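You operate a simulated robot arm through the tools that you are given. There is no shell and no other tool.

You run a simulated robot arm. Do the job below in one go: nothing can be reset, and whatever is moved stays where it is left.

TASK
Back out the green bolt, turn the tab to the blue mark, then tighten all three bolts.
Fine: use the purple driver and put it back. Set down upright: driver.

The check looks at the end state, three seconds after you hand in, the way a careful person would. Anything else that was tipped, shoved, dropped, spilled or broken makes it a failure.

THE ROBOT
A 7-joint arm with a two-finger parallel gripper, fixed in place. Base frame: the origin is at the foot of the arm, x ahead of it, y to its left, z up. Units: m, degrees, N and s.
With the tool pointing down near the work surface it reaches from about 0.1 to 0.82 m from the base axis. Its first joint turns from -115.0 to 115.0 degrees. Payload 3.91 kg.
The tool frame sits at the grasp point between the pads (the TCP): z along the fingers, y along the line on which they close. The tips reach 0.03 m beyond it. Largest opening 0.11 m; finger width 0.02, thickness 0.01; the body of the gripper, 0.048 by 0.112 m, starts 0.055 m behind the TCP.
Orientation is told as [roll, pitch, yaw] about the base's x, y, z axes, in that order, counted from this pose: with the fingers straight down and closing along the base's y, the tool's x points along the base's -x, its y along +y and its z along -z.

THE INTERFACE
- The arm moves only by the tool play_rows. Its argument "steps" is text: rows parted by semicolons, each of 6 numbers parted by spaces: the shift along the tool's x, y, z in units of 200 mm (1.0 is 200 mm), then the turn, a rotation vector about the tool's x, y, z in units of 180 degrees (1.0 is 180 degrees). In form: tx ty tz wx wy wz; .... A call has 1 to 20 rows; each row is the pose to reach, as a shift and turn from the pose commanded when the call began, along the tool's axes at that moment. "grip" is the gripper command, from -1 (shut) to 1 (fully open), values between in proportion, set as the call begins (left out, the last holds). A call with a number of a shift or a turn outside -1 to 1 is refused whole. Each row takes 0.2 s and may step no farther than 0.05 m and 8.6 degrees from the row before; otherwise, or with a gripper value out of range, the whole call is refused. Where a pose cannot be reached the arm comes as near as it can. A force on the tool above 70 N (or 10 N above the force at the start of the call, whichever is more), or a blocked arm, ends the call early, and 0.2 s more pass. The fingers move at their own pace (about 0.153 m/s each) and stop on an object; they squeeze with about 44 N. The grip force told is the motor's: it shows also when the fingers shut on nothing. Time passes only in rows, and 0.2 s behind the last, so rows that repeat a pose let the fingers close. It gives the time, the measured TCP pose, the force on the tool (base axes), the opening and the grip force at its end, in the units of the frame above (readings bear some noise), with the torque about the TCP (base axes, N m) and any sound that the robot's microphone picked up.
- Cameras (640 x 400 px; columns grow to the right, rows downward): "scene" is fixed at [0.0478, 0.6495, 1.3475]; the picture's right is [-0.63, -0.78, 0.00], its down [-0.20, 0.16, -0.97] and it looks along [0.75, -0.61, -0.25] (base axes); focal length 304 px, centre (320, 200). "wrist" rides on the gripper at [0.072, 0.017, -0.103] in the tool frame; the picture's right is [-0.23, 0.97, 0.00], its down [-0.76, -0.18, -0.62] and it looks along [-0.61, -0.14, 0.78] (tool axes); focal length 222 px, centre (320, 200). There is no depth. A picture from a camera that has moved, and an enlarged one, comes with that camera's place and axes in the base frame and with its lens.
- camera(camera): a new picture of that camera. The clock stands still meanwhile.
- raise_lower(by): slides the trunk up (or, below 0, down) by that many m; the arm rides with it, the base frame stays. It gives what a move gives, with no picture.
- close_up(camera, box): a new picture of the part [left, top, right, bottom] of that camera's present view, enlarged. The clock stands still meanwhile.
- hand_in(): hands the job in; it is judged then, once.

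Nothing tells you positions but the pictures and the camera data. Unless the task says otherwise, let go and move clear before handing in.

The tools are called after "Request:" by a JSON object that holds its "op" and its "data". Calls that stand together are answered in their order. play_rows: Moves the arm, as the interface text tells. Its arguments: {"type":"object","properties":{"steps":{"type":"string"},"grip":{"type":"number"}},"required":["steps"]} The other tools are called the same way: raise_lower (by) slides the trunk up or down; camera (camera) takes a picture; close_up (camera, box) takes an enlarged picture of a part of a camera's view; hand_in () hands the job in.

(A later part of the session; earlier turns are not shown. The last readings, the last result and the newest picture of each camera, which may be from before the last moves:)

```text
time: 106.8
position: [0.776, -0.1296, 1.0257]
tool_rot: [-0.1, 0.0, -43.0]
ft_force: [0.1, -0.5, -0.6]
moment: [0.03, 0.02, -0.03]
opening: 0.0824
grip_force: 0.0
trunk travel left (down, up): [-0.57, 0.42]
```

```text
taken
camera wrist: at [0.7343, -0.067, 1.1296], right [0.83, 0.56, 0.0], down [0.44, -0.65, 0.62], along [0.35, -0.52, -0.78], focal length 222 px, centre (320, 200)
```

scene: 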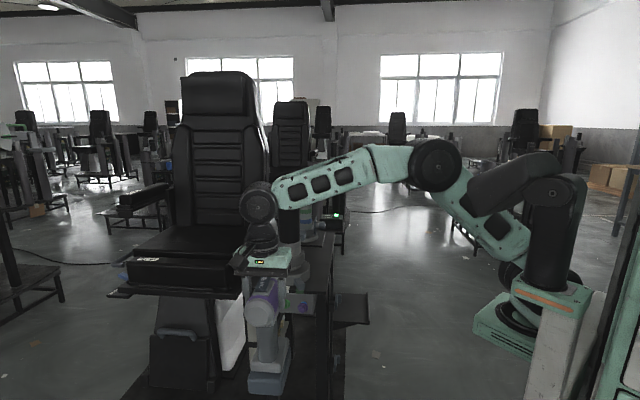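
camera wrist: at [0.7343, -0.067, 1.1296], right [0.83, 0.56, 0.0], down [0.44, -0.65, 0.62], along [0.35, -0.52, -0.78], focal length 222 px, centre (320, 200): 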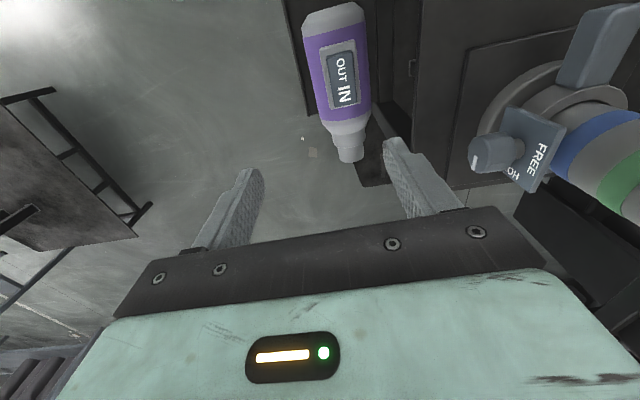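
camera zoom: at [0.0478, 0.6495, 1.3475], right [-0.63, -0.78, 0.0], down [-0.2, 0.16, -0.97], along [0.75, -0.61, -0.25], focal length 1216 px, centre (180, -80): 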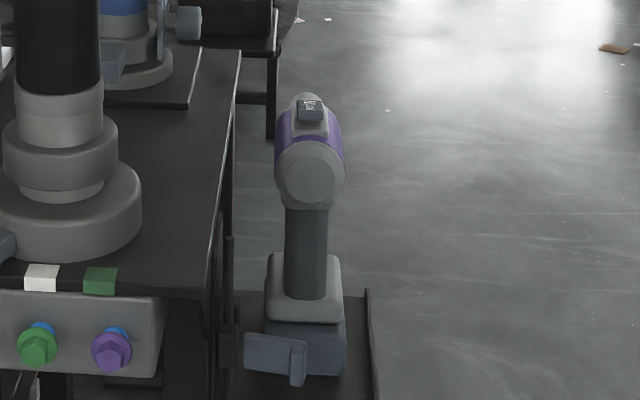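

The driver stands safely on its spot. Next is the lever. I'll shut the fingers and back off to look at both levers from above.

Request:
{"op": "play_rows", "data": {"steps": "0.05 0 -0.1 0 0 0; 0.2 0 -0.2 0 0 0; 0.36 0 -0.27 0 0 0; 0.52 0 -0.27 0 0 0; 0.68 0 -0.27 0 0 0; 0.84 0 -0.27 0 0 0; 1.0 0 -0.27 0 0 0; 1.0 0 -0.27 0 0 0", "grip": -1}}

Request:
{"op": "camera", "data": {"camera": "wrist"}}

Request:
{"op": "close_up", "data": {"camera": "wrist", "box": [310, 0, 430, 110]}}

Request:
{"op": "close_up", "data": {"camera": "scene", "box": [320, 290, 370, 330]}}

```text
time: 108.6
position: [0.6297, 0.0077, 1.0818]
tool_rot: [-0.1, 0.1, -43.0]
ft_force: [1.0, -0.1, -0.3]
moment: [0.01, 0.03, 0.03]
opening: 0.0002
grip_force: 37.9
trunk travel left (down, up): [-0.57, 0.42]
```

```text
taken
camera wrist: at [0.5878, 0.0708, 1.1844], right [0.83, 0.56, 0.0], down [0.44, -0.65, 0.62], along [0.35, -0.52, -0.78], focal length 222 px, centre (320, 200)
```

wrist: 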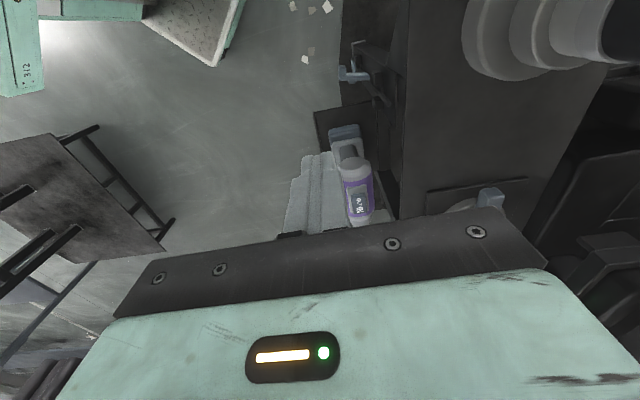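

```text
3.64 times, centred on (370, 55) of wrist
camera zoom: at [0.5878, 0.0708, 1.1844], right [0.83, 0.56, 0.0], down [0.44, -0.65, 0.62], along [0.35, -0.52, -0.78], focal length 808 px, centre (138, 727)
```

zoom: 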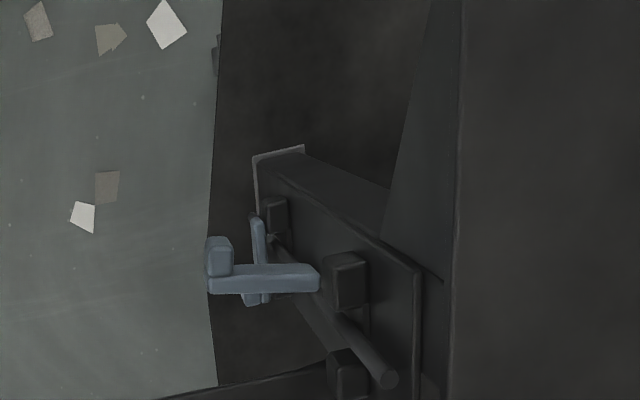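

```text
10.00 times, centred on (345, 310) of scene
camera zoom: at [0.0478, 0.6495, 1.3475], right [-0.63, -0.78, 0.0], down [-0.2, 0.16, -0.97], along [0.75, -0.61, -0.25], focal length 3040 px, centre (70, -900)
```

zoom: 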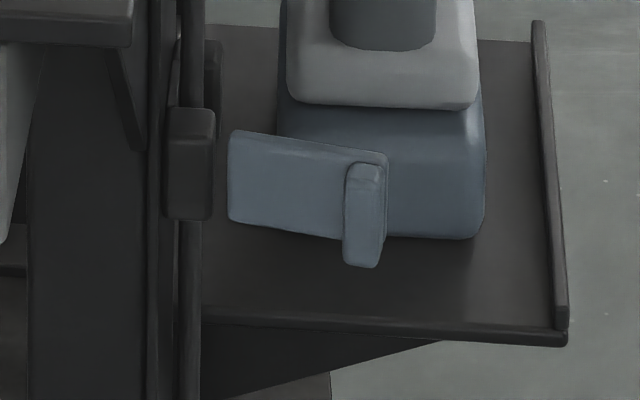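

I can see what the lever does: it hinges at its near end and was folded parallel to the side panel, pointing at the driver. It has now swung about 95° outward, to azimuth ≈ -140° about a hinge near (0.69, 0.057) at z 0.73–0.764. I'll turn the gripper so it clears the table edge and come in beside the lever to push it back.

Request:
{"op": "play_rows", "data": {"steps": "0.022 0.019 0 0 0 -0.0407; 0.044 0.039 0 0 0 -0.0815; 0.067 0.058 0 0 0 -0.1222; 0.089 0.077 0 0 0 -0.163; 0.111 0.096 0 0 0 -0.2037; 0.133 0.116 0 0 0 -0.2444; 0.155 0.135 0 0 0 -0.2852; 0.177 0.154 0 0 0 -0.3259; 0.2 0.173 0 0 0 -0.3667; 0.222 0.193 0 0 0 -0.4074; 0.244 0.212 0 0 0 -0.4481; 0.266 0.231 0 0 0 -0.4889; 0.266 0.231 0 0 0 -0.4889"}}

Request:
{"op": "camera", "data": {"camera": "wrist"}}

Request:
{"op": "close_up", "data": {"camera": "wrist", "box": [250, 60, 410, 200]}}

```text
time: 111.4
position: [0.6208, 0.078, 1.0797]
tool_rot: [0.0, 0.2, 45.1]
ft_force: [-1.0, -0.1, 0.0]
moment: [-0.01, 0.02, 0.0]
opening: 0.0
grip_force: 37.8
trunk travel left (down, up): [-0.57, 0.42]
```

```text
taken
camera wrist: at [0.5581, 0.0387, 1.1833], right [-0.53, 0.85, 0.0], down [0.66, 0.41, 0.62], along [0.53, 0.33, -0.78], focal length 222 px, centre (320, 200)
```

wrist: 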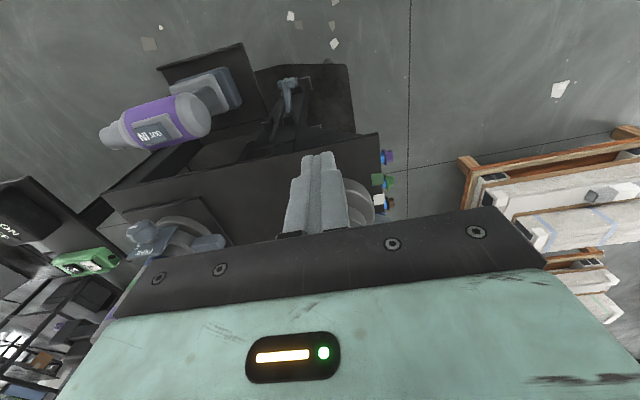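

```text
2.86 times, centred on (330, 130) of wrist
camera zoom: at [0.5581, 0.0387, 1.1833], right [-0.53, 0.85, 0.0], down [0.66, 0.41, 0.62], along [0.53, 0.33, -0.78], focal length 635 px, centre (291, 400)
```

zoom: 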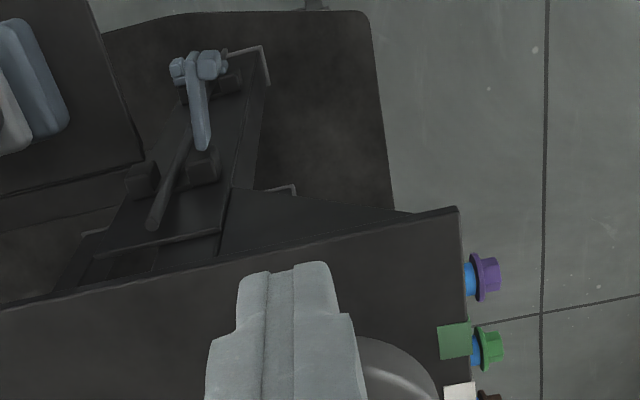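

The view from above confirms the lever's hinge near (0.695, 0.058) and its tip near (0.655, 0.028). I'll descend with shut fingers on its outer side.

Request:
{"op": "play_rows", "data": {"steps": "0 0 0.15 0 0 0; 0 0 0.35 0 0 0; 0 0 0.55 0 0 0; 0 0 0.75 0 0 0; 0 0 0.95 0 0 0; 0 0 1.0 0 0 0"}}

Request:
{"op": "play_rows", "data": {"steps": "0 0 0.15 0 0 0; 0 0 0.3 0 0 0; 0 0 0.45 0 0 0; 0 0 0.495 0 0 0; 0 0 0.495 0 0 0"}}

Request:
{"op": "camera", "data": {"camera": "wrist"}}

Request:
{"op": "close_up", "data": {"camera": "scene", "box": [300, 260, 380, 350]}}

```text
time: 112.8
position: [0.621, 0.0773, 0.881]
tool_rot: [0.2, 0.1, 45.1]
ft_force: [0.1, -0.3, 0.9]
moment: [-0.01, 0.01, 0.0]
opening: 0.0001
grip_force: 37.8
trunk travel left (down, up): [-0.57, 0.42]
```

```text
time: 114.0
position: [0.621, 0.0786, 0.7818]
tool_rot: [0.1, 0.1, 45.0]
ft_force: [0.1, -0.3, 0.9]
moment: [0.03, -0.02, -0.01]
opening: 0.0001
grip_force: 37.3
trunk travel left (down, up): [-0.57, 0.42]
```

```text
taken
camera wrist: at [0.5575, 0.0394, 0.885], right [-0.53, 0.85, 0.0], down [0.66, 0.41, 0.62], along [0.53, 0.33, -0.78], focal length 222 px, centre (320, 200)
```

wrist: 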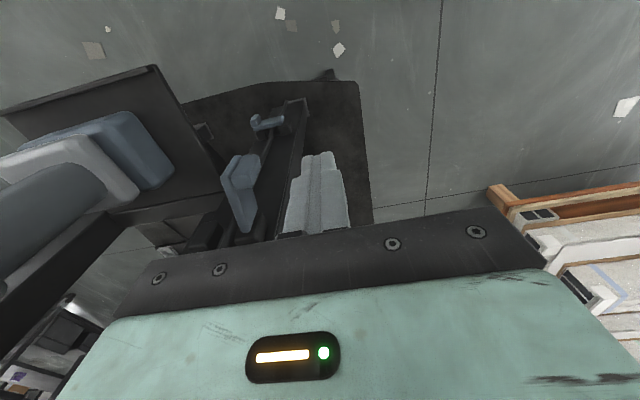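

```text
4.44 times, centred on (340, 305) of scene
camera zoom: at [0.0478, 0.6495, 1.3475], right [-0.63, -0.78, 0.0], down [-0.2, 0.16, -0.97], along [0.75, -0.61, -0.25], focal length 1351 px, centre (231, -267)
```

zoom: 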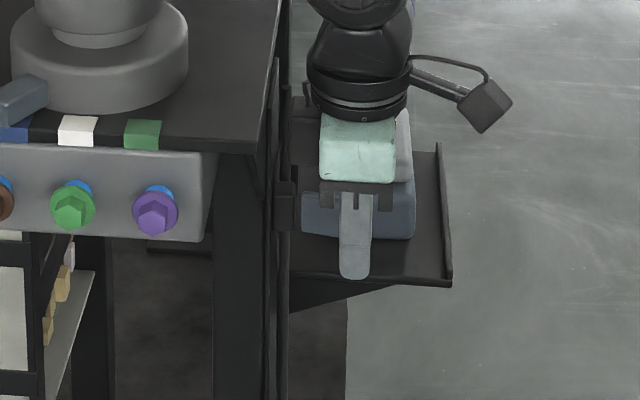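

Request:
{"op": "close_up", "data": {"camera": "wrist", "box": [200, 90, 360, 250]}}

```text
2.50 times, centred on (280, 170) of wrist
camera zoom: at [0.5575, 0.0394, 0.885], right [-0.53, 0.85, 0.0], down [0.66, 0.41, 0.62], along [0.53, 0.33, -0.78], focal length 555 px, centre (420, 275)
```

zoom: 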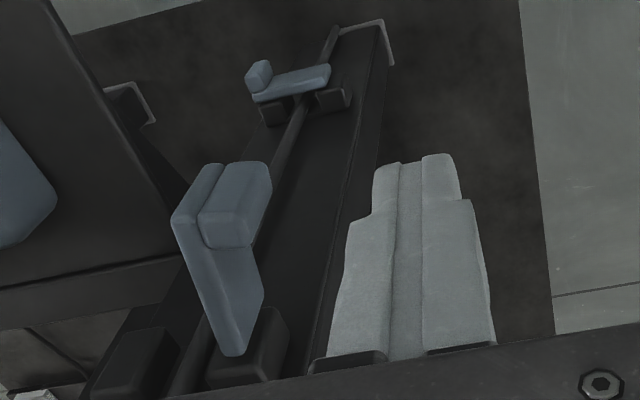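

The lower lever still shows the original posture: pivot at the right bracket, folded across the rod toward the left bracket. I'll push the upper one's end block along its arc, first part of the way.

Request:
{"op": "play_rows", "data": {"steps": "0.005 -0.05 0 0 0 0; 0.012 -0.1 0 0 0 0; 0.022 -0.1545 0 0 0 0; 0.0495 -0.1937 0 0 0 0; 0.0697 -0.2365 0 0 0 0; 0.082 -0.2828 0 0 0 0; 0.0859 -0.3299 0 0 0 0; 0.0859 -0.3299 0 0 0 0"}}

Request:
{"op": "close_up", "data": {"camera": "wrist", "box": [200, 90, 360, 250]}}

```text
time: 115.8
position: [0.6551, 0.019, 0.7825]
tool_rot: [0.2, 0.2, 45.0]
ft_force: [0.1, 0.0, -0.6]
moment: [-0.01, -0.01, -0.01]
opening: 0.0003
grip_force: 37.7
trunk travel left (down, up): [-0.57, 0.42]
```

```text
2.50 times, centred on (280, 170) of wrist
camera zoom: at [0.5933, -0.02, 0.8849], right [-0.53, 0.85, 0.0], down [0.66, 0.41, 0.62], along [0.53, 0.33, -0.78], focal length 555 px, centre (420, 275)
```

zoom: 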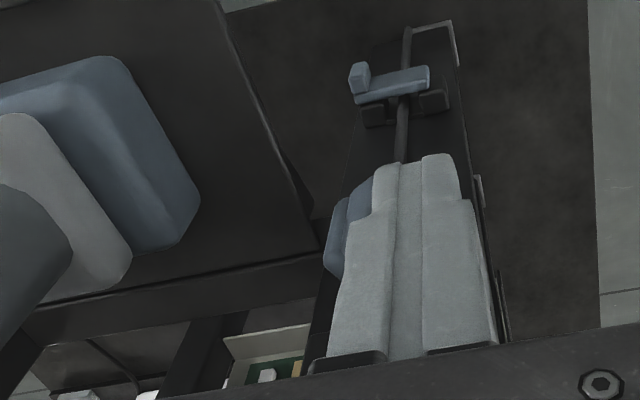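

The lever is swinging back. I'll continue the arc while keeping the palm clear of the driver's rear.

Request:
{"op": "play_rows", "data": {"steps": "-0.012 -0.026 0 0 0 0; -0.0265 -0.0513 0 0 0 0; -0.0392 -0.093 0 0 0 0; -0.0587 -0.1322 0 0 0 0; -0.0852 -0.1672 0 0 0 0; -0.0852 -0.1672 0 0 0 0"}}

Request:
{"op": "close_up", "data": {"camera": "wrist", "box": [200, 90, 360, 250]}}

Request:
{"op": "close_up", "data": {"camera": "scene", "box": [310, 230, 380, 330]}}

```text
time: 117.2
position: [0.6913, 0.008, 0.7828]
tool_rot: [0.1, 0.1, 45.0]
ft_force: [-0.2, 0.3, 0.4]
moment: [-0.02, 0.0, 0.01]
opening: 0.0
grip_force: 37.8
trunk travel left (down, up): [-0.57, 0.42]
```

```text
2.50 times, centred on (280, 170) of wrist
camera zoom: at [0.6282, -0.0313, 0.8856], right [-0.53, 0.85, 0.0], down [0.67, 0.41, 0.62], along [0.53, 0.33, -0.78], focal length 555 px, centre (420, 275)
```

zoom: 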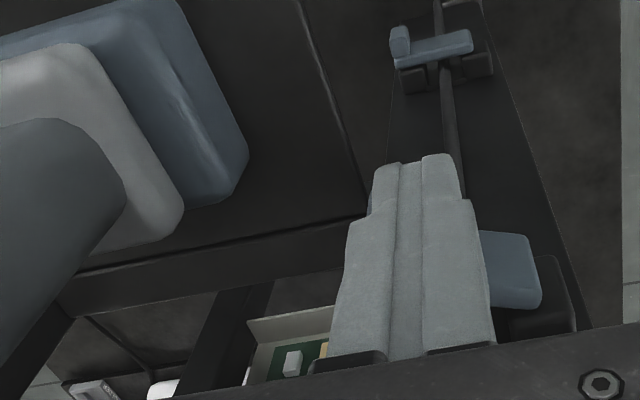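

```text
4.00 times, centred on (345, 280) of scene
camera zoom: at [0.0478, 0.6495, 1.3475], right [-0.63, -0.78, 0.0], down [-0.2, 0.16, -0.97], along [0.75, -0.61, -0.25], focal length 1216 px, centre (220, -120)
```

zoom: 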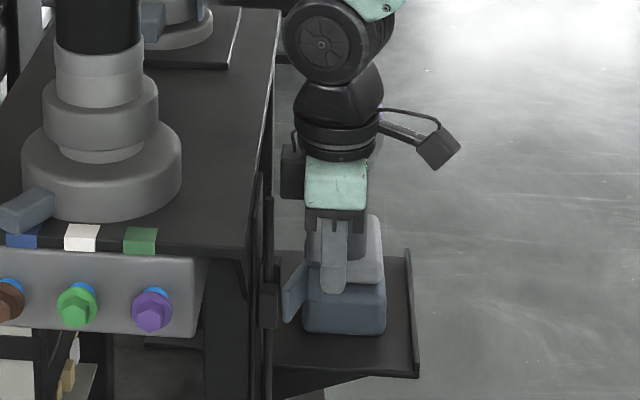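

Nearly there, at about -60° now. I'll push the last bit gently, back off and compare with the original view.

Request:
{"op": "play_rows", "data": {"steps": "-0.016 -0.015 0 0 0 0; -0.0322 -0.0301 0 0 0 0; -0.042 -0.037 0 0 0 0; -0.042 -0.037 0 0 0 0"}}

Request:
{"op": "play_rows", "data": {"steps": "0.05 0.04 0 0 0 0; 0.2 0.2 0 0 0 0; 0.3 0.4 0 0 0 0; 0.35 0.5 -0.1 0 0 0; 0.35 0.5 -0.1 0 0 0"}}

Request:
{"op": "close_up", "data": {"camera": "wrist", "box": [200, 90, 360, 250]}}

Request:
{"op": "close_up", "data": {"camera": "scene", "box": [330, 280, 380, 320]}}

```text
time: 118.2
position: [0.7032, 0.0087, 0.7807]
tool_rot: [0.1, 0.2, 45.0]
ft_force: [-0.5, -0.6, -0.1]
moment: [0.01, -0.01, -0.02]
opening: 0.0
grip_force: 37.7
trunk travel left (down, up): [-0.57, 0.42]
```

```text
time: 119.4
position: [0.5821, 0.0287, 0.8017]
tool_rot: [0.1, 0.1, 45.0]
ft_force: [-0.3, -0.2, -0.4]
moment: [-0.01, 0.03, 0.0]
opening: 0.0
grip_force: 37.7
trunk travel left (down, up): [-0.57, 0.42]
```

```text
2.50 times, centred on (280, 170) of wrist
camera zoom: at [0.5191, -0.0107, 0.9042], right [-0.53, 0.85, 0.0], down [0.67, 0.41, 0.62], along [0.53, 0.33, -0.78], focal length 555 px, centre (420, 275)
```

zoom: 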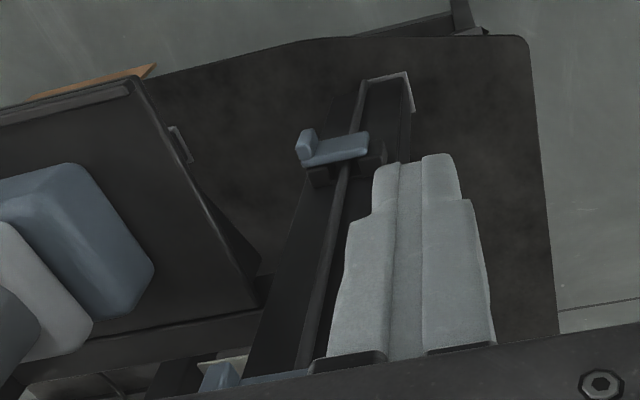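

```text
10.00 times, centred on (355, 300) of scene
camera zoom: at [0.0478, 0.6495, 1.3475], right [-0.63, -0.78, 0.0], down [-0.2, 0.16, -0.97], along [0.75, -0.61, -0.25], focal length 3040 px, centre (-30, -800)
```

zoom: 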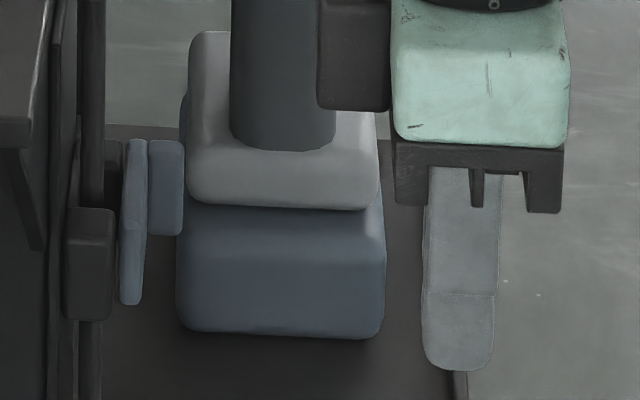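

The lever now looks identical to its original position (the same pixels in the same view). I'll rise, turn back and regrasp the driver, and this time lift it far higher before carrying it.

Request:
{"op": "play_rows", "data": {"steps": "0 0 -0.2 0 0 0; 0 0 -0.4 0 0 0; 0 0 -0.6 0 0 0; 0 0 -0.8 0 0 0; 0 0 -1.0 0 0 0", "grip": 0.545}}

Request:
{"op": "play_rows", "data": {"steps": "-0.016 -0.015 -0.03 0 0 0.0407; -0.032 -0.0305 -0.07 0 0 0.0815; -0.048 -0.046 -0.1 0 0 0.1222; -0.064 -0.061 -0.13 0 0 0.163; -0.08 -0.076 -0.17 0 0 0.2037; -0.096 -0.0915 -0.2 0 0 0.2444; -0.112 -0.107 -0.23 0 0 0.2852; -0.128 -0.122 -0.27 0 0 0.3259; -0.144 -0.137 -0.3 0 0 0.3667; -0.16 -0.1525 -0.33 0 0 0.4074; -0.176 -0.168 -0.37 0 0 0.4481; -0.192 -0.183 -0.4 0 0 0.4889; -0.192 -0.183 -0.4 0 0 0.4889"}}

```text
time: 120.6
position: [0.5844, 0.0312, 0.9997]
tool_rot: [0.1, 0.1, 45.0]
ft_force: [-0.4, -0.8, 0.1]
moment: [0.04, 0.03, 0.05]
opening: 0.085
grip_force: 0.2
trunk travel left (down, up): [-0.57, 0.42]
```

```text
time: 123.4
position: [0.6366, 0.0324, 1.0808]
tool_rot: [-0.1, 0.1, -43.1]
ft_force: [-0.1, -0.1, 0.3]
moment: [-0.01, -0.02, 0.0]
opening: 0.085
grip_force: 0.0
trunk travel left (down, up): [-0.57, 0.42]
```

Request:
{"op": "play_rows", "data": {"steps": "-0.157 0.005 0 0 0 0; -0.313 0.011 0.05 0 0 0; -0.47 0.0165 0.12 0 0 0; -0.627 0.022 0.2 0 0 0; -0.783 0.0275 0.28 0 0 0; -0.94 0.033 0.36 0 0 0; -0.94 0.033 0.45 0 0 0; -0.94 0.033 0.45 0 0 0"}}

Request:
{"op": "camera", "data": {"camera": "wrist"}}

Request:
{"op": "close_up", "data": {"camera": "scene", "box": [315, 200, 395, 280]}}

```text
time: 125.2
position: [0.7782, -0.0933, 0.9913]
tool_rot: [-0.1, 0.2, -43.0]
ft_force: [0.1, 0.6, -0.1]
moment: [-0.04, -0.01, 0.02]
opening: 0.0848
grip_force: 0.0
trunk travel left (down, up): [-0.57, 0.42]
```

```text
taken
camera wrist: at [0.7369, -0.0313, 1.0936], right [0.83, 0.56, 0.0], down [0.44, -0.65, 0.62], along [0.35, -0.52, -0.78], focal length 222 px, centre (320, 200)
```

wrist: 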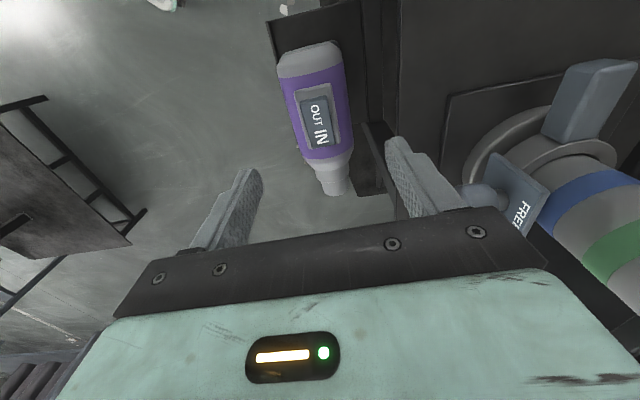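

```text
5.00 times, centred on (355, 240) of scene
camera zoom: at [0.0478, 0.6495, 1.3475], right [-0.63, -0.78, 0.0], down [-0.2, 0.16, -0.97], along [0.75, -0.61, -0.25], focal length 1520 px, centre (145, 0)
```

zoom: 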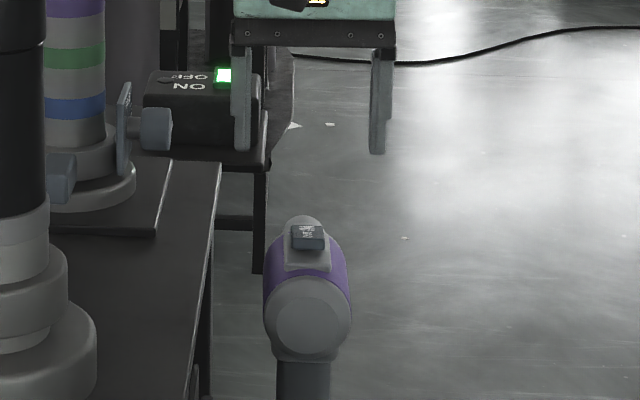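

The alignment is the same as last time. I'll descend and grip.

Request:
{"op": "play_rows", "data": {"steps": "0 0.007 0.1 0 0 0; 0 0.007 0.25 0 0 0; 0 0.007 0.4 0 0 0; 0 0.007 0.52 0 0 0; 0 0.007 0.62 0 0 0; 0 0.007 0.62 0 0 0"}}

Request:
{"op": "play_rows", "data": {"steps": "0 0 0 0 0 0; 0 0 0 0 0 0", "grip": 0.22}}

Request:
{"op": "play_rows", "data": {"steps": "0 0 0 0 0 0; 0 0 0 0 0 0; 0 0 0 0 0 0; 0 0 0 0 0 0", "grip": -1}}

Request:
{"op": "close_up", "data": {"camera": "scene", "box": [315, 220, 395, 320]}}

```text
time: 126.6
position: [0.7789, -0.0932, 0.8668]
tool_rot: [-0.2, 0.2, -42.9]
ft_force: [0.4, 0.6, -0.4]
moment: [-0.01, -0.02, 0.01]
opening: 0.0851
grip_force: 0.0
trunk travel left (down, up): [-0.57, 0.42]
```

```text
time: 127.2
position: [0.7786, -0.0913, 0.8658]
tool_rot: [-0.2, 0.0, -43.0]
ft_force: [0.1, 0.0, 0.2]
moment: [-0.02, 0.04, -0.02]
opening: 0.0673
grip_force: 0.1
trunk travel left (down, up): [-0.57, 0.42]
```

```text
time: 128.2
position: [0.7788, -0.0919, 0.8673]
tool_rot: [0.0, 0.1, -42.9]
ft_force: [0.0, -1.6, 0.1]
moment: [0.14, 0.0, -0.07]
opening: 0.0609
grip_force: 44.0
trunk travel left (down, up): [-0.57, 0.42]
```

```text
4.00 times, centred on (355, 270) of scene
camera zoom: at [0.0478, 0.6495, 1.3475], right [-0.63, -0.78, 0.0], down [-0.2, 0.16, -0.97], along [0.75, -0.61, -0.25], focal length 1216 px, centre (180, -80)
```

zoom: 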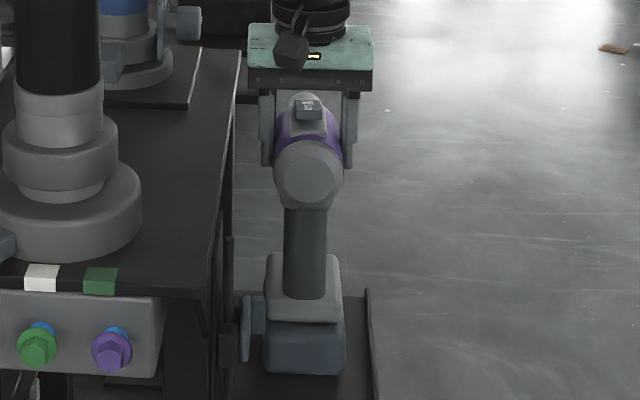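

Gripped at the same spot. This time I'll lift 0.23 m, so the battery base is near z 0.86 and well above the levers.

Request:
{"op": "play_rows", "data": {"steps": "0 0 -0.05 0 0 0; 0 0 -0.15 0 0 0; 0 0 -0.27 0 0 0; 0 0 -0.39 0 0 0; 0 0 -0.51 0 0 0; 0 0 -0.63 0 0 0; 0 0 -0.75 0 0 0; 0 0 -0.87 0 0 0; 0 0 -1.0 0 0 0"}}

Request:
{"op": "play_rows", "data": {"steps": "0 0 -0.08 0 0 0; 0 0 -0.15 0 0 0; 0 0 -0.15 0 0 0"}}

Request:
{"op": "close_up", "data": {"camera": "scene", "box": [295, 170, 415, 310]}}

```text
time: 130.2
position: [0.7799, -0.0927, 1.0673]
tool_rot: [-0.2, 0.1, -43.0]
ft_force: [0.8, 0.5, -9.6]
moment: [0.03, 0.06, 0.01]
opening: 0.0609
grip_force: 44.3
trunk travel left (down, up): [-0.57, 0.42]
```

```text
time: 131.0
position: [0.7808, -0.0932, 1.0958]
tool_rot: [-0.1, 0.1, -43.1]
ft_force: [0.1, -0.2, -8.1]
moment: [0.04, 0.04, 0.0]
opening: 0.061
grip_force: 44.2
trunk travel left (down, up): [-0.57, 0.42]
```

```text
2.86 times, centred on (355, 240) of scene
camera zoom: at [0.0478, 0.6495, 1.3475], right [-0.63, -0.78, 0.0], down [-0.2, 0.16, -0.97], along [0.75, -0.61, -0.25], focal length 868 px, centre (220, 86)
```

zoom: 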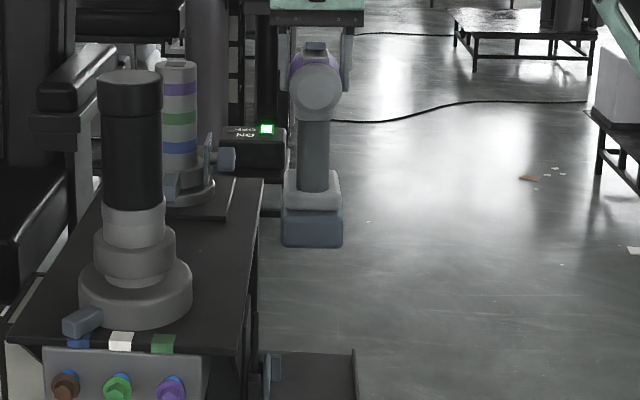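

Request:
{"op": "play_rows", "data": {"steps": "0.08 0 0 0 0 0; 0.22 0 0 0 0 0; 0.37 0 0 0 0 0; 0.53 0 0 0 0 0; 0.69 0 0 0 0 0; 0.85 0 0 0 0 0; 1.0 0 0 0 0 0"}}

Request:
{"op": "play_rows", "data": {"steps": "0.15 0 0 0 0 0; 0.3 0 0 0 0 0; 0.45 0 0 0 0 0; 0.6 0 0 0 0 0; 0.75 0 0 0 0 0; 0.9 0 0 0 0 0; 1.0 0 0 0 0 0; 1.0 0 0 0 0 0"}}

Request:
{"op": "close_up", "data": {"camera": "scene", "box": [300, 190, 420, 370]}}

```text
time: 132.6
position: [0.6331, 0.0439, 1.0966]
tool_rot: [0.0, 0.1, -43.0]
ft_force: [0.2, 0.5, -9.4]
moment: [0.05, 0.03, 0.0]
opening: 0.0609
grip_force: 43.9
trunk travel left (down, up): [-0.57, 0.42]
```

```text
time: 134.4
position: [0.4853, 0.1823, 1.0971]
tool_rot: [0.0, 0.1, -43.0]
ft_force: [-0.4, 0.9, -8.7]
moment: [0.05, 0.02, 0.01]
opening: 0.0609
grip_force: 44.2
trunk travel left (down, up): [-0.57, 0.42]
```

```text
2.22 times, centred on (360, 280) of scene
camera zoom: at [0.0478, 0.6495, 1.3475], right [-0.63, -0.78, 0.0], down [-0.2, 0.16, -0.97], along [0.75, -0.61, -0.25], focal length 676 px, centre (231, 22)
```

zoom: 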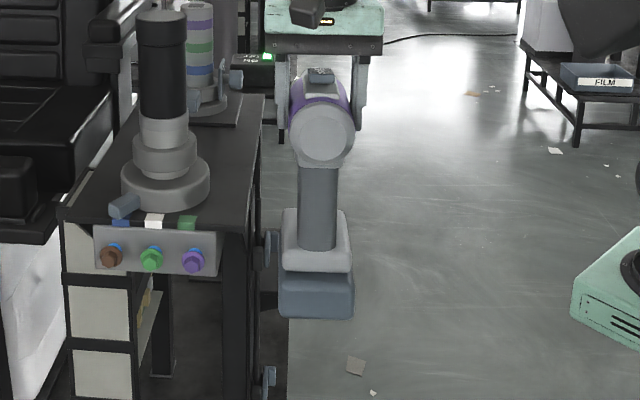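

The driver stays level and the levers are undisturbed. I'll go back a little more and across to the purple bolt, squaring to -45°.

Request:
{"op": "play_rows", "data": {"steps": "0.13 0 0 0 0 0.0037; 0.26 0 0 0 0 0.0074; 0.39 0 0 0 0 0.0111; 0.386 0.15 0 0 0 0.0111; 0.382 0.3 0 0 0 0.0111; 0.378 0.45 0 0 0 0.0111; 0.374 0.6 0 0 0 0.0111; 0.37 0.747 0 0 0 0.0111; 0.37 0.747 0 0 0 0.0111"}}

Request:
{"op": "play_rows", "data": {"steps": "0 0 0.15 0 0 0; 0 0 0.3 0 0 0; 0 0 0.45 0 0 0; 0 0 0.6 0 0 0; 0 0 0.75 0 0 0; 0 0 0.9 0 0 0; 0 0 1.0 0 0 0; 0 0 1.0 0 0 0"}}

```text
time: 136.4
position: [0.5341, 0.3413, 1.0956]
tool_rot: [0.0, 0.2, -44.9]
ft_force: [-0.6, -0.4, -8.8]
moment: [0.02, 0.02, 0.02]
opening: 0.0609
grip_force: 43.8
trunk travel left (down, up): [-0.57, 0.42]
```

```text
time: 138.2
position: [0.5324, 0.3408, 0.8963]
tool_rot: [-0.1, 0.0, -44.9]
ft_force: [0.4, -0.9, -7.5]
moment: [0.03, 0.03, -0.01]
opening: 0.061
grip_force: 44.0
trunk travel left (down, up): [-0.57, 0.42]
```

In front of the purple bolt now. I'll lower to bolt height and approach to just short of contact.

Request:
{"op": "play_rows", "data": {"steps": "0 0.002 0.09 0 0 0; 0 0.002 0.1765 0 0 0; -0.08 0.002 0.1765 0 0 0; -0.16 0.002 0.1765 0 0 0; -0.24 0.002 0.1765 0 0 0; -0.24 0.002 0.1765 0 0 0"}}

Request:
{"op": "close_up", "data": {"camera": "scene", "box": [240, 250, 360, 350]}}

```text
time: 139.6
position: [0.568, 0.3093, 0.8613]
tool_rot: [-0.1, 0.1, -44.9]
ft_force: [-0.1, 1.1, -8.6]
moment: [0.02, 0.03, 0.04]
opening: 0.061
grip_force: 44.5
trunk travel left (down, up): [-0.57, 0.42]
```

```text
4.00 times, centred on (300, 300) of scene
camera zoom: at [0.0478, 0.6495, 1.3475], right [-0.63, -0.78, 0.0], down [-0.2, 0.16, -0.97], along [0.75, -0.61, -0.25], focal length 1216 px, centre (400, -200)
```

zoom: 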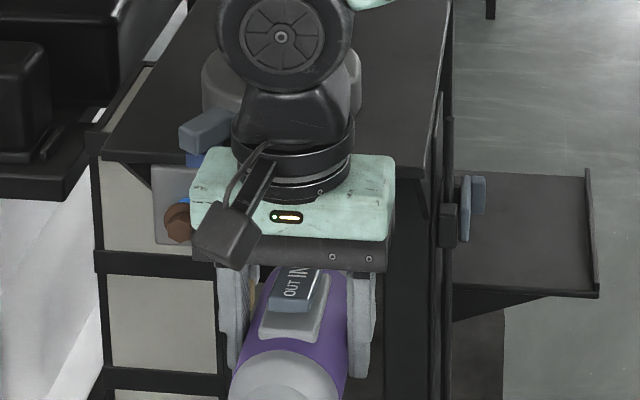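

Request:
{"op": "play_rows", "data": {"steps": "-0.01 -0.003 0 0 0 0; -0.02 -0.005 0 0 0 0; -0.03 -0.005 0 0 0 0; -0.03 -0.005 0 0 0 0"}}

Request:
{"op": "play_rows", "data": {"steps": "-0.01 0 0 0 0 0; -0.02 0 0 0 0 0; -0.02 0 0 0 0 0"}}

Request:
{"op": "play_rows", "data": {"steps": "-0.01 0 0 0 0 0; -0.02 0 0 0 0 0; -0.02 0 0 0 0 0"}}

```text
time: 140.6
position: [0.5723, 0.3023, 0.8606]
tool_rot: [-0.1, 0.1, -45.0]
ft_force: [0.7, 0.2, -8.1]
moment: [0.04, 0.06, 0.01]
opening: 0.0609
grip_force: 43.8
trunk travel left (down, up): [-0.57, 0.42]
```

```text
time: 141.4
position: [0.5751, 0.2995, 0.8625]
tool_rot: [-0.1, 0.1, -45.0]
ft_force: [0.5, -0.3, -8.9]
moment: [0.03, 0.05, -0.01]
opening: 0.0607
grip_force: 43.6
trunk travel left (down, up): [-0.57, 0.42]
```

```text
time: 142.2
position: [0.5783, 0.2964, 0.8621]
tool_rot: [-0.2, 0.0, -44.9]
ft_force: [-4.2, 3.1, -10.1]
moment: [0.09, 0.12, -0.05]
opening: 0.0608
grip_force: 43.8
trunk travel left (down, up): [-0.57, 0.42]
```

Light contact on the purple bolt. I'll press in gently and see whether it runs in.

Request:
{"op": "play_rows", "data": {"steps": "-0.008 0 0 0 0 0; -0.012 0 0 0 0 0; -0.012 0 0 0 0 0; -0.012 0 0 0 0 0"}}

Request:
{"op": "play_rows", "data": {"steps": "-0.004 0 0 0 0 0; -0.008 0 0 0 0 0; -0.012 0 0 0 0 0; -0.012 0 0 0 0 0"}}

```text
time: 143.2
position: [0.5791, 0.2955, 0.863]
tool_rot: [0.0, 0.0, -45.0]
ft_force: [0.3, 1.2, -9.3]
moment: [0.05, 0.0, 0.04]
opening: 0.061
grip_force: 44.4
trunk travel left (down, up): [-0.57, 0.42]
```

```text
time: 144.2
position: [0.5813, 0.2944, 0.8628]
tool_rot: [-0.1, 0.0, -45.0]
ft_force: [-3.3, 2.0, -7.4]
moment: [-0.09, -0.07, -0.06]
opening: 0.0608
grip_force: 43.7
trunk travel left (down, up): [-0.57, 0.42]
```

The force dropped as I pressed, so the bolt is running in. I'll keep following it.

Request:
{"op": "play_rows", "data": {"steps": "-0.004 0 0 0 0 0; -0.008 0 0 0 0 0; -0.012 0 0 0 0 0; -0.016 0 0 0 0 0; -0.02 0 0 0 0 0; -0.02 0 0 0 0 0"}}

Request:
{"op": "play_rows", "data": {"steps": "-0.004 0 0 0 0 0; -0.008 0 0 0 0 0; -0.012 0 0 0 0 0; -0.016 0 0 0 0 0; -0.016 0 0 0 0 0; -0.016 0 0 0 0 0"}}

```text
time: 145.6
position: [0.5839, 0.2904, 0.8621]
tool_rot: [-0.1, 0.0, -45.0]
ft_force: [-1.4, 0.9, -7.7]
moment: [-0.03, 0.07, 0.04]
opening: 0.0609
grip_force: 43.5
trunk travel left (down, up): [-0.57, 0.42]
```

```text
time: 147.0
position: [0.5853, 0.2886, 0.8613]
tool_rot: [-0.1, 0.2, -44.8]
ft_force: [-11.9, 7.9, -6.1]
moment: [-0.11, -0.06, -0.25]
opening: 0.0607
grip_force: 44.0
trunk travel left (down, up): [-0.57, 0.42]
```

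Request:
{"op": "play_rows", "data": {"steps": "0 0 0 0 0 0; 0 0 0 0 0 0; 0 0 0 0 0 0; 0 0 0 0 0 0"}}

Request:
{"op": "play_rows", "data": {"steps": "-0.006 0 0 0 0 0; -0.01 0 0 0 0 0; -0.01 0 0 0 0 0; -0.01 0 0 0 0 0; -0.01 0 0 0 0 0"}}

```text
time: 148.0
position: [0.5855, 0.289, 0.8612]
tool_rot: [-0.1, 0.1, -44.9]
ft_force: [-15.9, 11.2, -7.3]
moment: [0.02, 0.09, -0.18]
opening: 0.0609
grip_force: 44.0
trunk travel left (down, up): [-0.57, 0.42]
```

```text
time: 149.2
position: [0.5856, 0.29, 0.8617]
tool_rot: [-0.1, 0.1, -44.8]
ft_force: [-21.5, 18.4, -2.9]
moment: [-0.22, -0.11, -0.2]
opening: 0.0609
grip_force: 43.4
trunk travel left (down, up): [-0.57, 0.42]
```

It's firm at 28 N with no further advance, so it's seated. I'll hold briefly and then back off and inspect.

Request:
{"op": "play_rows", "data": {"steps": "0 0 0 0 0 0; 0 0 0 0 0 0; 0 0 0 0 0 0; 0 0 0 0 0 0; 0 0 0 0 0 0; 0 0 0 0 0 0"}}

Request:
{"op": "play_rows", "data": {"steps": "0.03 0 0 0 0 0; 0.08 0 0 0 0 0; 0.16 0 0 0 0 0; 0.25 0 0 0 0 0; 0.34 0 0 0 0 0; 0.34 0 0 0 0 0"}}

Request:
{"op": "close_up", "data": {"camera": "scene", "box": [240, 250, 360, 350]}}

Request:
{"op": "camera", "data": {"camera": "wrist"}}

```text
time: 150.6
position: [0.586, 0.2884, 0.8606]
tool_rot: [-0.1, 0.0, -44.7]
ft_force: [-20.9, 19.4, -5.1]
moment: [-0.07, -0.03, -0.04]
opening: 0.0609
grip_force: 43.3
trunk travel left (down, up): [-0.57, 0.42]
```

```text
time: 152.0
position: [0.5395, 0.3344, 0.862]
tool_rot: [-0.2, 0.2, -45.0]
ft_force: [0.2, 0.1, -8.8]
moment: [0.03, 0.03, -0.01]
opening: 0.0607
grip_force: 44.1
trunk travel left (down, up): [-0.57, 0.42]
```

```text
4.00 times, centred on (300, 300) of scene
camera zoom: at [0.0478, 0.6495, 1.3475], right [-0.63, -0.78, 0.0], down [-0.2, 0.16, -0.97], along [0.75, -0.61, -0.25], focal length 1216 px, centre (400, -200)
```

zoom: 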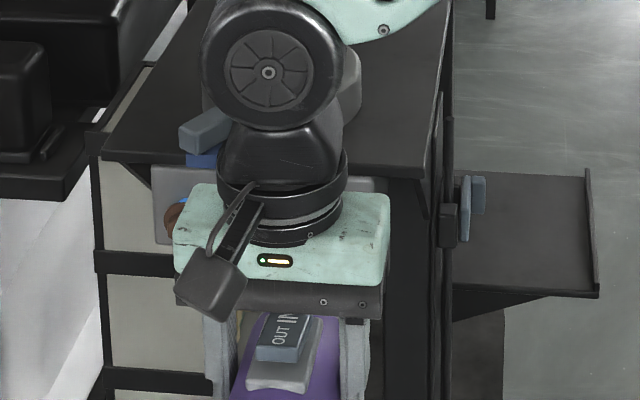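

```text
taken
camera wrist: at [0.4997, 0.398, 0.9651], right [0.85, 0.53, 0.0], down [0.41, -0.66, 0.62], along [0.33, -0.53, -0.78], focal length 222 px, centre (320, 200)
```

wrist: 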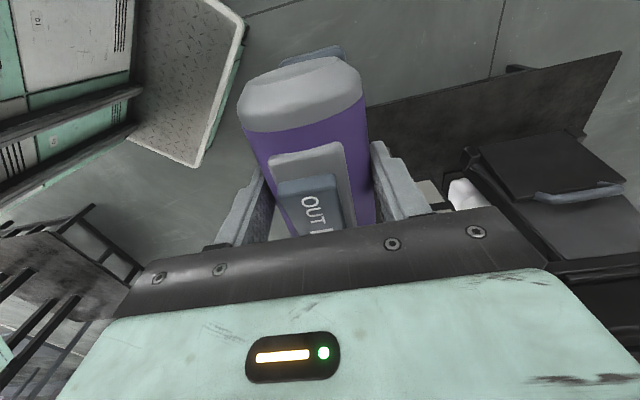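

I'll slide across to the green bolt at this stand-off and check the purple one from there.

Request:
{"op": "play_rows", "data": {"steps": "0 0.08 0 0 0 0; 0 0.17 0 0 0 0; 0 0.26 0 0 0 0; 0 0.26 0 0 0 0"}}

Request:
{"op": "close_up", "data": {"camera": "scene", "box": [240, 270, 340, 330]}}

```text
time: 153.0
position: [0.5743, 0.3726, 0.8615]
tool_rot: [0.0, 0.1, -45.1]
ft_force: [-0.3, 0.3, -8.0]
moment: [0.04, 0.03, 0.03]
opening: 0.0608
grip_force: 44.2
trunk travel left (down, up): [-0.57, 0.42]
```

```text
6.40 times, centred on (290, 300) of scene
camera zoom: at [0.0478, 0.6495, 1.3475], right [-0.63, -0.78, 0.0], down [-0.2, 0.16, -0.97], along [0.75, -0.61, -0.25], focal length 1946 px, centre (512, -440)
```

zoom: 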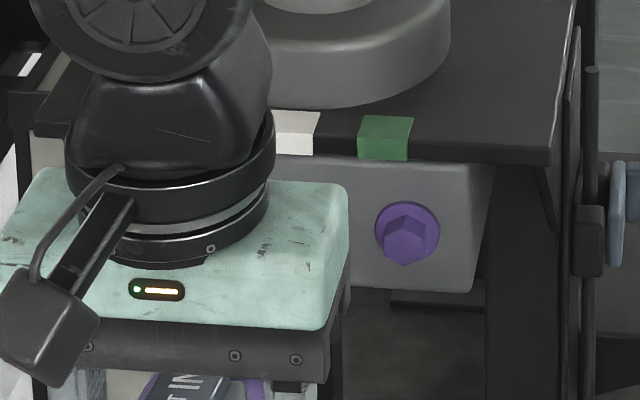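

Purple is fully seated, with no blue shank visible. Now I'll approach the green bolt.

Request:
{"op": "play_rows", "data": {"steps": "-0.08 0.004 0 0 0 0; -0.16 0.004 0 0 0 0; -0.23 0.004 0 0 0 0; -0.25 0.004 0 0 0 0; -0.25 0.004 0 0 0 0"}}

Request:
{"op": "play_rows", "data": {"steps": "-0.01 0 0 0 0 0; -0.02 0 0 0 0 0; -0.02 0 0 0 0 0"}}

Request:
{"op": "play_rows", "data": {"steps": "-0.01 0 0 0 0 0; -0.02 0 0 0 0 0; -0.02 0 0 0 0 0"}}

```text
time: 154.2
position: [0.6114, 0.3364, 0.8609]
tool_rot: [-0.1, 0.1, -44.9]
ft_force: [0.5, -0.8, -8.9]
moment: [0.08, 0.04, -0.02]
opening: 0.0607
grip_force: 44.3
trunk travel left (down, up): [-0.57, 0.42]
```

```text
time: 155.0
position: [0.6148, 0.3354, 0.8626]
tool_rot: [-0.2, 0.2, -45.0]
ft_force: [-2.1, 0.8, -9.3]
moment: [0.11, 0.09, 0.02]
opening: 0.061
grip_force: 44.4
trunk travel left (down, up): [-0.57, 0.42]
```

```text
time: 155.8
position: [0.618, 0.3316, 0.8635]
tool_rot: [-0.1, 0.1, -45.0]
ft_force: [-7.4, 11.4, -10.8]
moment: [0.16, 0.22, 0.36]
opening: 0.061
grip_force: 44.1
trunk travel left (down, up): [-0.57, 0.42]
```

Contact on green. I'll follow it in the same way.

Request:
{"op": "play_rows", "data": {"steps": "0 0 0 0 0 0; -0.004 0 0 0 0 0; -0.008 0 0 0 0 0; -0.012 0 0 0 0 0; -0.016 0 0 0 0 0; -0.016 0 0 0 0 0"}}

Request:
{"op": "play_rows", "data": {"steps": "-0.004 0 0 0 0 0; -0.008 0 0 0 0 0; -0.012 0 0 0 0 0; -0.016 0 0 0 0 0; -0.02 0 0 0 0 0; -0.02 0 0 0 0 0"}}

```text
time: 157.2
position: [0.6195, 0.3277, 0.8615]
tool_rot: [-0.1, 0.0, -45.0]
ft_force: [-0.7, -0.5, -9.0]
moment: [0.07, 0.02, -0.01]
opening: 0.0608
grip_force: 44.1
trunk travel left (down, up): [-0.57, 0.42]
```

```text
time: 158.6
position: [0.6223, 0.3264, 0.8619]
tool_rot: [-0.1, 0.1, -45.0]
ft_force: [-2.7, 4.4, -9.3]
moment: [0.07, 0.11, 0.17]
opening: 0.0609
grip_force: 43.8
trunk travel left (down, up): [-0.57, 0.42]
```

Request:
{"op": "play_rows", "data": {"steps": "-0.004 0 0 0 0 0; -0.008 0 0 0 0 0; -0.012 0 0 0 0 0; -0.016 0 0 0 0 0; -0.02 0 0 0 0 0; -0.02 0 0 0 0 0"}}

Request:
{"op": "play_rows", "data": {"steps": "-0.004 0 0 0 0 0; -0.008 0 0 0 0 0; -0.012 0 0 0 0 0; -0.015 0 0 0 0 0; -0.015 0 0 0 0 0; -0.015 0 0 0 0 0"}}

Request:
{"op": "play_rows", "data": {"steps": "0 0 0 0 0 0; 0 0 0 0 0 0; 0 0 0 0 0 0; 0 0 0 0 0 0; 0 0 0 0 0 0"}}

```text
time: 160.0
position: [0.6239, 0.3244, 0.861]
tool_rot: [-0.2, 0.2, -44.7]
ft_force: [-22.4, 16.0, -2.0]
moment: [-0.3, -0.16, -0.33]
opening: 0.0609
grip_force: 43.7
trunk travel left (down, up): [-0.57, 0.42]
```

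```text
time: 161.4
position: [0.6247, 0.3249, 0.8625]
tool_rot: [-0.1, 0.3, -44.8]
ft_force: [-25.6, 20.3, -5.8]
moment: [0.17, 0.45, -0.21]
opening: 0.0611
grip_force: 44.1
trunk travel left (down, up): [-0.57, 0.42]
```

```text
time: 162.6
position: [0.6248, 0.3249, 0.862]
tool_rot: [-0.1, 0.3, -44.8]
ft_force: [-23.9, 18.5, -8.5]
moment: [0.31, 0.51, -0.31]
opening: 0.061
grip_force: 44.0
trunk travel left (down, up): [-0.57, 0.42]
```

Firm and steady at about 31 N. I'll back off and slide over toward the brown bolt.

Request:
{"op": "play_rows", "data": {"steps": "0.03 0 0 0 0 0; 0.08 0 0 0 0 0; 0.17 0 0 0 0 0; 0.26 0 0 0 0 0; 0.36 0 0 0 0 0; 0.36 0 0 0 0 0"}}

Request:
{"op": "play_rows", "data": {"steps": "0 0.08 0 0 0 0; 0 0.17 0 0 0 0; 0 0.262 0 0 0 0; 0 0.262 0 0 0 0"}}

Request:
{"op": "close_up", "data": {"camera": "scene", "box": [230, 260, 340, 330]}}

Request:
{"op": "camera", "data": {"camera": "wrist"}}

```text
time: 164.0
position: [0.5758, 0.372, 0.8614]
tool_rot: [-0.1, 0.1, -45.0]
ft_force: [-0.3, -0.2, -8.9]
moment: [0.03, 0.02, -0.01]
opening: 0.0608
grip_force: 44.1
trunk travel left (down, up): [-0.57, 0.42]
```

```text
time: 165.0
position: [0.6134, 0.4097, 0.8617]
tool_rot: [-0.1, 0.0, -45.0]
ft_force: [-0.8, -0.9, -8.6]
moment: [0.03, 0.04, -0.02]
opening: 0.0609
grip_force: 44.1
trunk travel left (down, up): [-0.57, 0.42]
```

```text
5.71 times, centred on (285, 295) of scene
camera zoom: at [0.0478, 0.6495, 1.3475], right [-0.63, -0.78, 0.0], down [-0.2, 0.16, -0.97], along [0.75, -0.61, -0.25], focal length 1737 px, centre (520, -343)
```

zoom: 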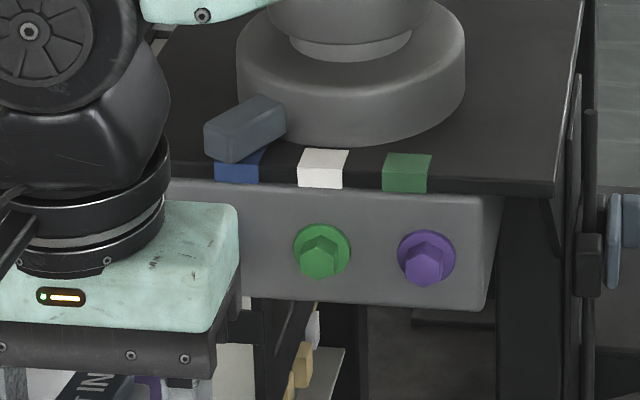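

```text
taken
camera wrist: at [0.5742, 0.4734, 0.9655], right [0.85, 0.53, 0.0], down [0.41, -0.66, 0.62], along [0.33, -0.53, -0.78], focal length 222 px, centre (320, 200)
```

wrist: 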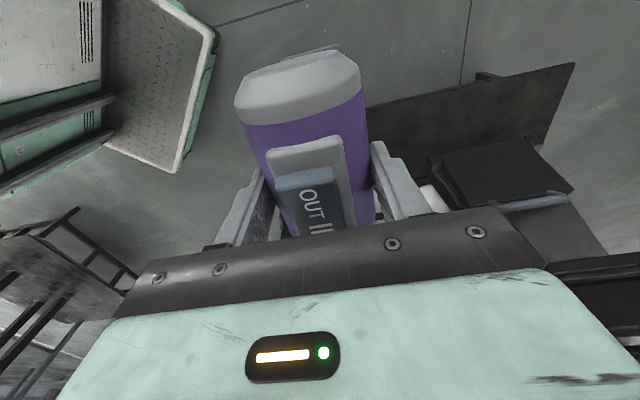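

Green and purple are both seated, and I'm lined up on brown at L 0.7234. I'll approach it now.

Request:
{"op": "play_rows", "data": {"steps": "-0.08 0.001 0 0 0 0; -0.16 0.001 0 0 0 0; -0.23 0.001 0 0 0 0; -0.26 0.001 0 0 0 0; -0.26 0.001 0 0 0 0"}}

Request:
{"op": "play_rows", "data": {"steps": "-0.01 0 0 0 0 0; -0.02 0 0 0 0 0; -0.02 0 0 0 0 0"}}

Request:
{"op": "play_rows", "data": {"steps": "-0.01 0 0 0 0 0; -0.02 0 0 0 0 0; -0.02 0 0 0 0 0"}}

```text
time: 166.2
position: [0.6492, 0.3725, 0.8623]
tool_rot: [-0.1, 0.1, -44.8]
ft_force: [0.3, -0.2, -9.4]
moment: [0.02, 0.01, 0.0]
opening: 0.0608
grip_force: 44.0
trunk travel left (down, up): [-0.57, 0.42]
```

```text
time: 167.0
position: [0.6526, 0.3707, 0.8623]
tool_rot: [-0.1, 0.1, -44.9]
ft_force: [-2.4, 1.3, -8.2]
moment: [0.02, 0.08, -0.08]
opening: 0.0612
grip_force: 43.9
trunk travel left (down, up): [-0.57, 0.42]
```

```text
time: 167.8
position: [0.6547, 0.3679, 0.8614]
tool_rot: [-0.1, 0.1, -44.9]
ft_force: [-13.2, 7.1, -5.7]
moment: [-0.09, 0.1, -0.21]
opening: 0.0606
grip_force: 43.8
trunk travel left (down, up): [-0.57, 0.42]
```

Contact on brown, following it in.

Request:
{"op": "play_rows", "data": {"steps": "0 0 0 0 0 0; -0.004 0 0 0 0 0; -0.008 0 0 0 0 0; -0.012 0 0 0 0 0; -0.016 0 0 0 0 0; -0.016 0 0 0 0 0"}}

Request:
{"op": "play_rows", "data": {"steps": "-0.004 0 0 0 0 0; -0.008 0 0 0 0 0; -0.012 0 0 0 0 0; -0.016 0 0 0 0 0; -0.02 0 0 0 0 0; -0.02 0 0 0 0 0"}}

Request:
{"op": "play_rows", "data": {"steps": "-0.004 0 0 0 0 0; -0.008 0 0 0 0 0; -0.012 0 0 0 0 0; -0.016 0 0 0 0 0; -0.02 0 0 0 0 0; -0.02 0 0 0 0 0"}}

```text
time: 169.2
position: [0.6599, 0.3646, 0.8608]
tool_rot: [-0.1, 0.0, -45.0]
ft_force: [-0.6, 1.4, -8.8]
moment: [0.07, 0.13, 0.01]
opening: 0.061
grip_force: 44.3
trunk travel left (down, up): [-0.57, 0.42]
```

```text
time: 170.6
position: [0.6618, 0.3607, 0.8611]
tool_rot: [-0.1, 0.0, -44.9]
ft_force: [-2.1, 1.2, -7.8]
moment: [-0.03, 0.07, -0.02]
opening: 0.0607
grip_force: 43.6
trunk travel left (down, up): [-0.57, 0.42]
```

```text
time: 172.0
position: [0.6624, 0.3612, 0.8608]
tool_rot: [-0.1, 0.2, -44.9]
ft_force: [-15.6, 12.0, -12.1]
moment: [0.35, 0.44, -0.14]
opening: 0.0609
grip_force: 43.6
trunk travel left (down, up): [-0.57, 0.42]
```

Request:
{"op": "play_rows", "data": {"steps": "-0.005 0 0 0 0 0; -0.01 0 0 0 0 0; -0.015 0 0 0 0 0; -0.015 0 0 0 0 0; -0.015 0 0 0 0 0; -0.015 0 0 0 0 0"}}

Request:
{"op": "play_rows", "data": {"steps": "0 0 0 0 0 0; 0 0 0 0 0 0; 0 0 0 0 0 0; 0 0 0 0 0 0; 0 0 0 0 0 0; 0 0 0 0 0 0"}}

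Request:
{"op": "play_rows", "data": {"steps": "0.03 0 0 0 0 0; 0.08 0 0 0 0 0; 0.17 0 0 0 0 0; 0.26 0 0 0 0 0; 0.36 0 0 0 0 0; 0.4 0 0 0 0 0; 0.4 0 0 0 0 0"}}

```text
time: 173.4
position: [0.6627, 0.3603, 0.8619]
tool_rot: [-0.1, 0.5, -44.8]
ft_force: [-24.5, 21.7, -9.6]
moment: [0.1, 0.38, -0.25]
opening: 0.0608
grip_force: 44.0
trunk travel left (down, up): [-0.57, 0.42]
```

```text
time: 174.8
position: [0.663, 0.3595, 0.8618]
tool_rot: [-0.1, 0.4, -44.8]
ft_force: [-23.4, 21.0, -8.9]
moment: [0.14, 0.24, -0.22]
opening: 0.0608
grip_force: 44.3
trunk travel left (down, up): [-0.57, 0.42]
```

```text
time: 176.4
position: [0.6088, 0.413, 0.8605]
tool_rot: [-0.1, 0.1, -45.1]
ft_force: [0.8, -0.1, -7.7]
moment: [-0.03, 0.04, -0.02]
opening: 0.061
grip_force: 43.9
trunk travel left (down, up): [-0.57, 0.42]
```

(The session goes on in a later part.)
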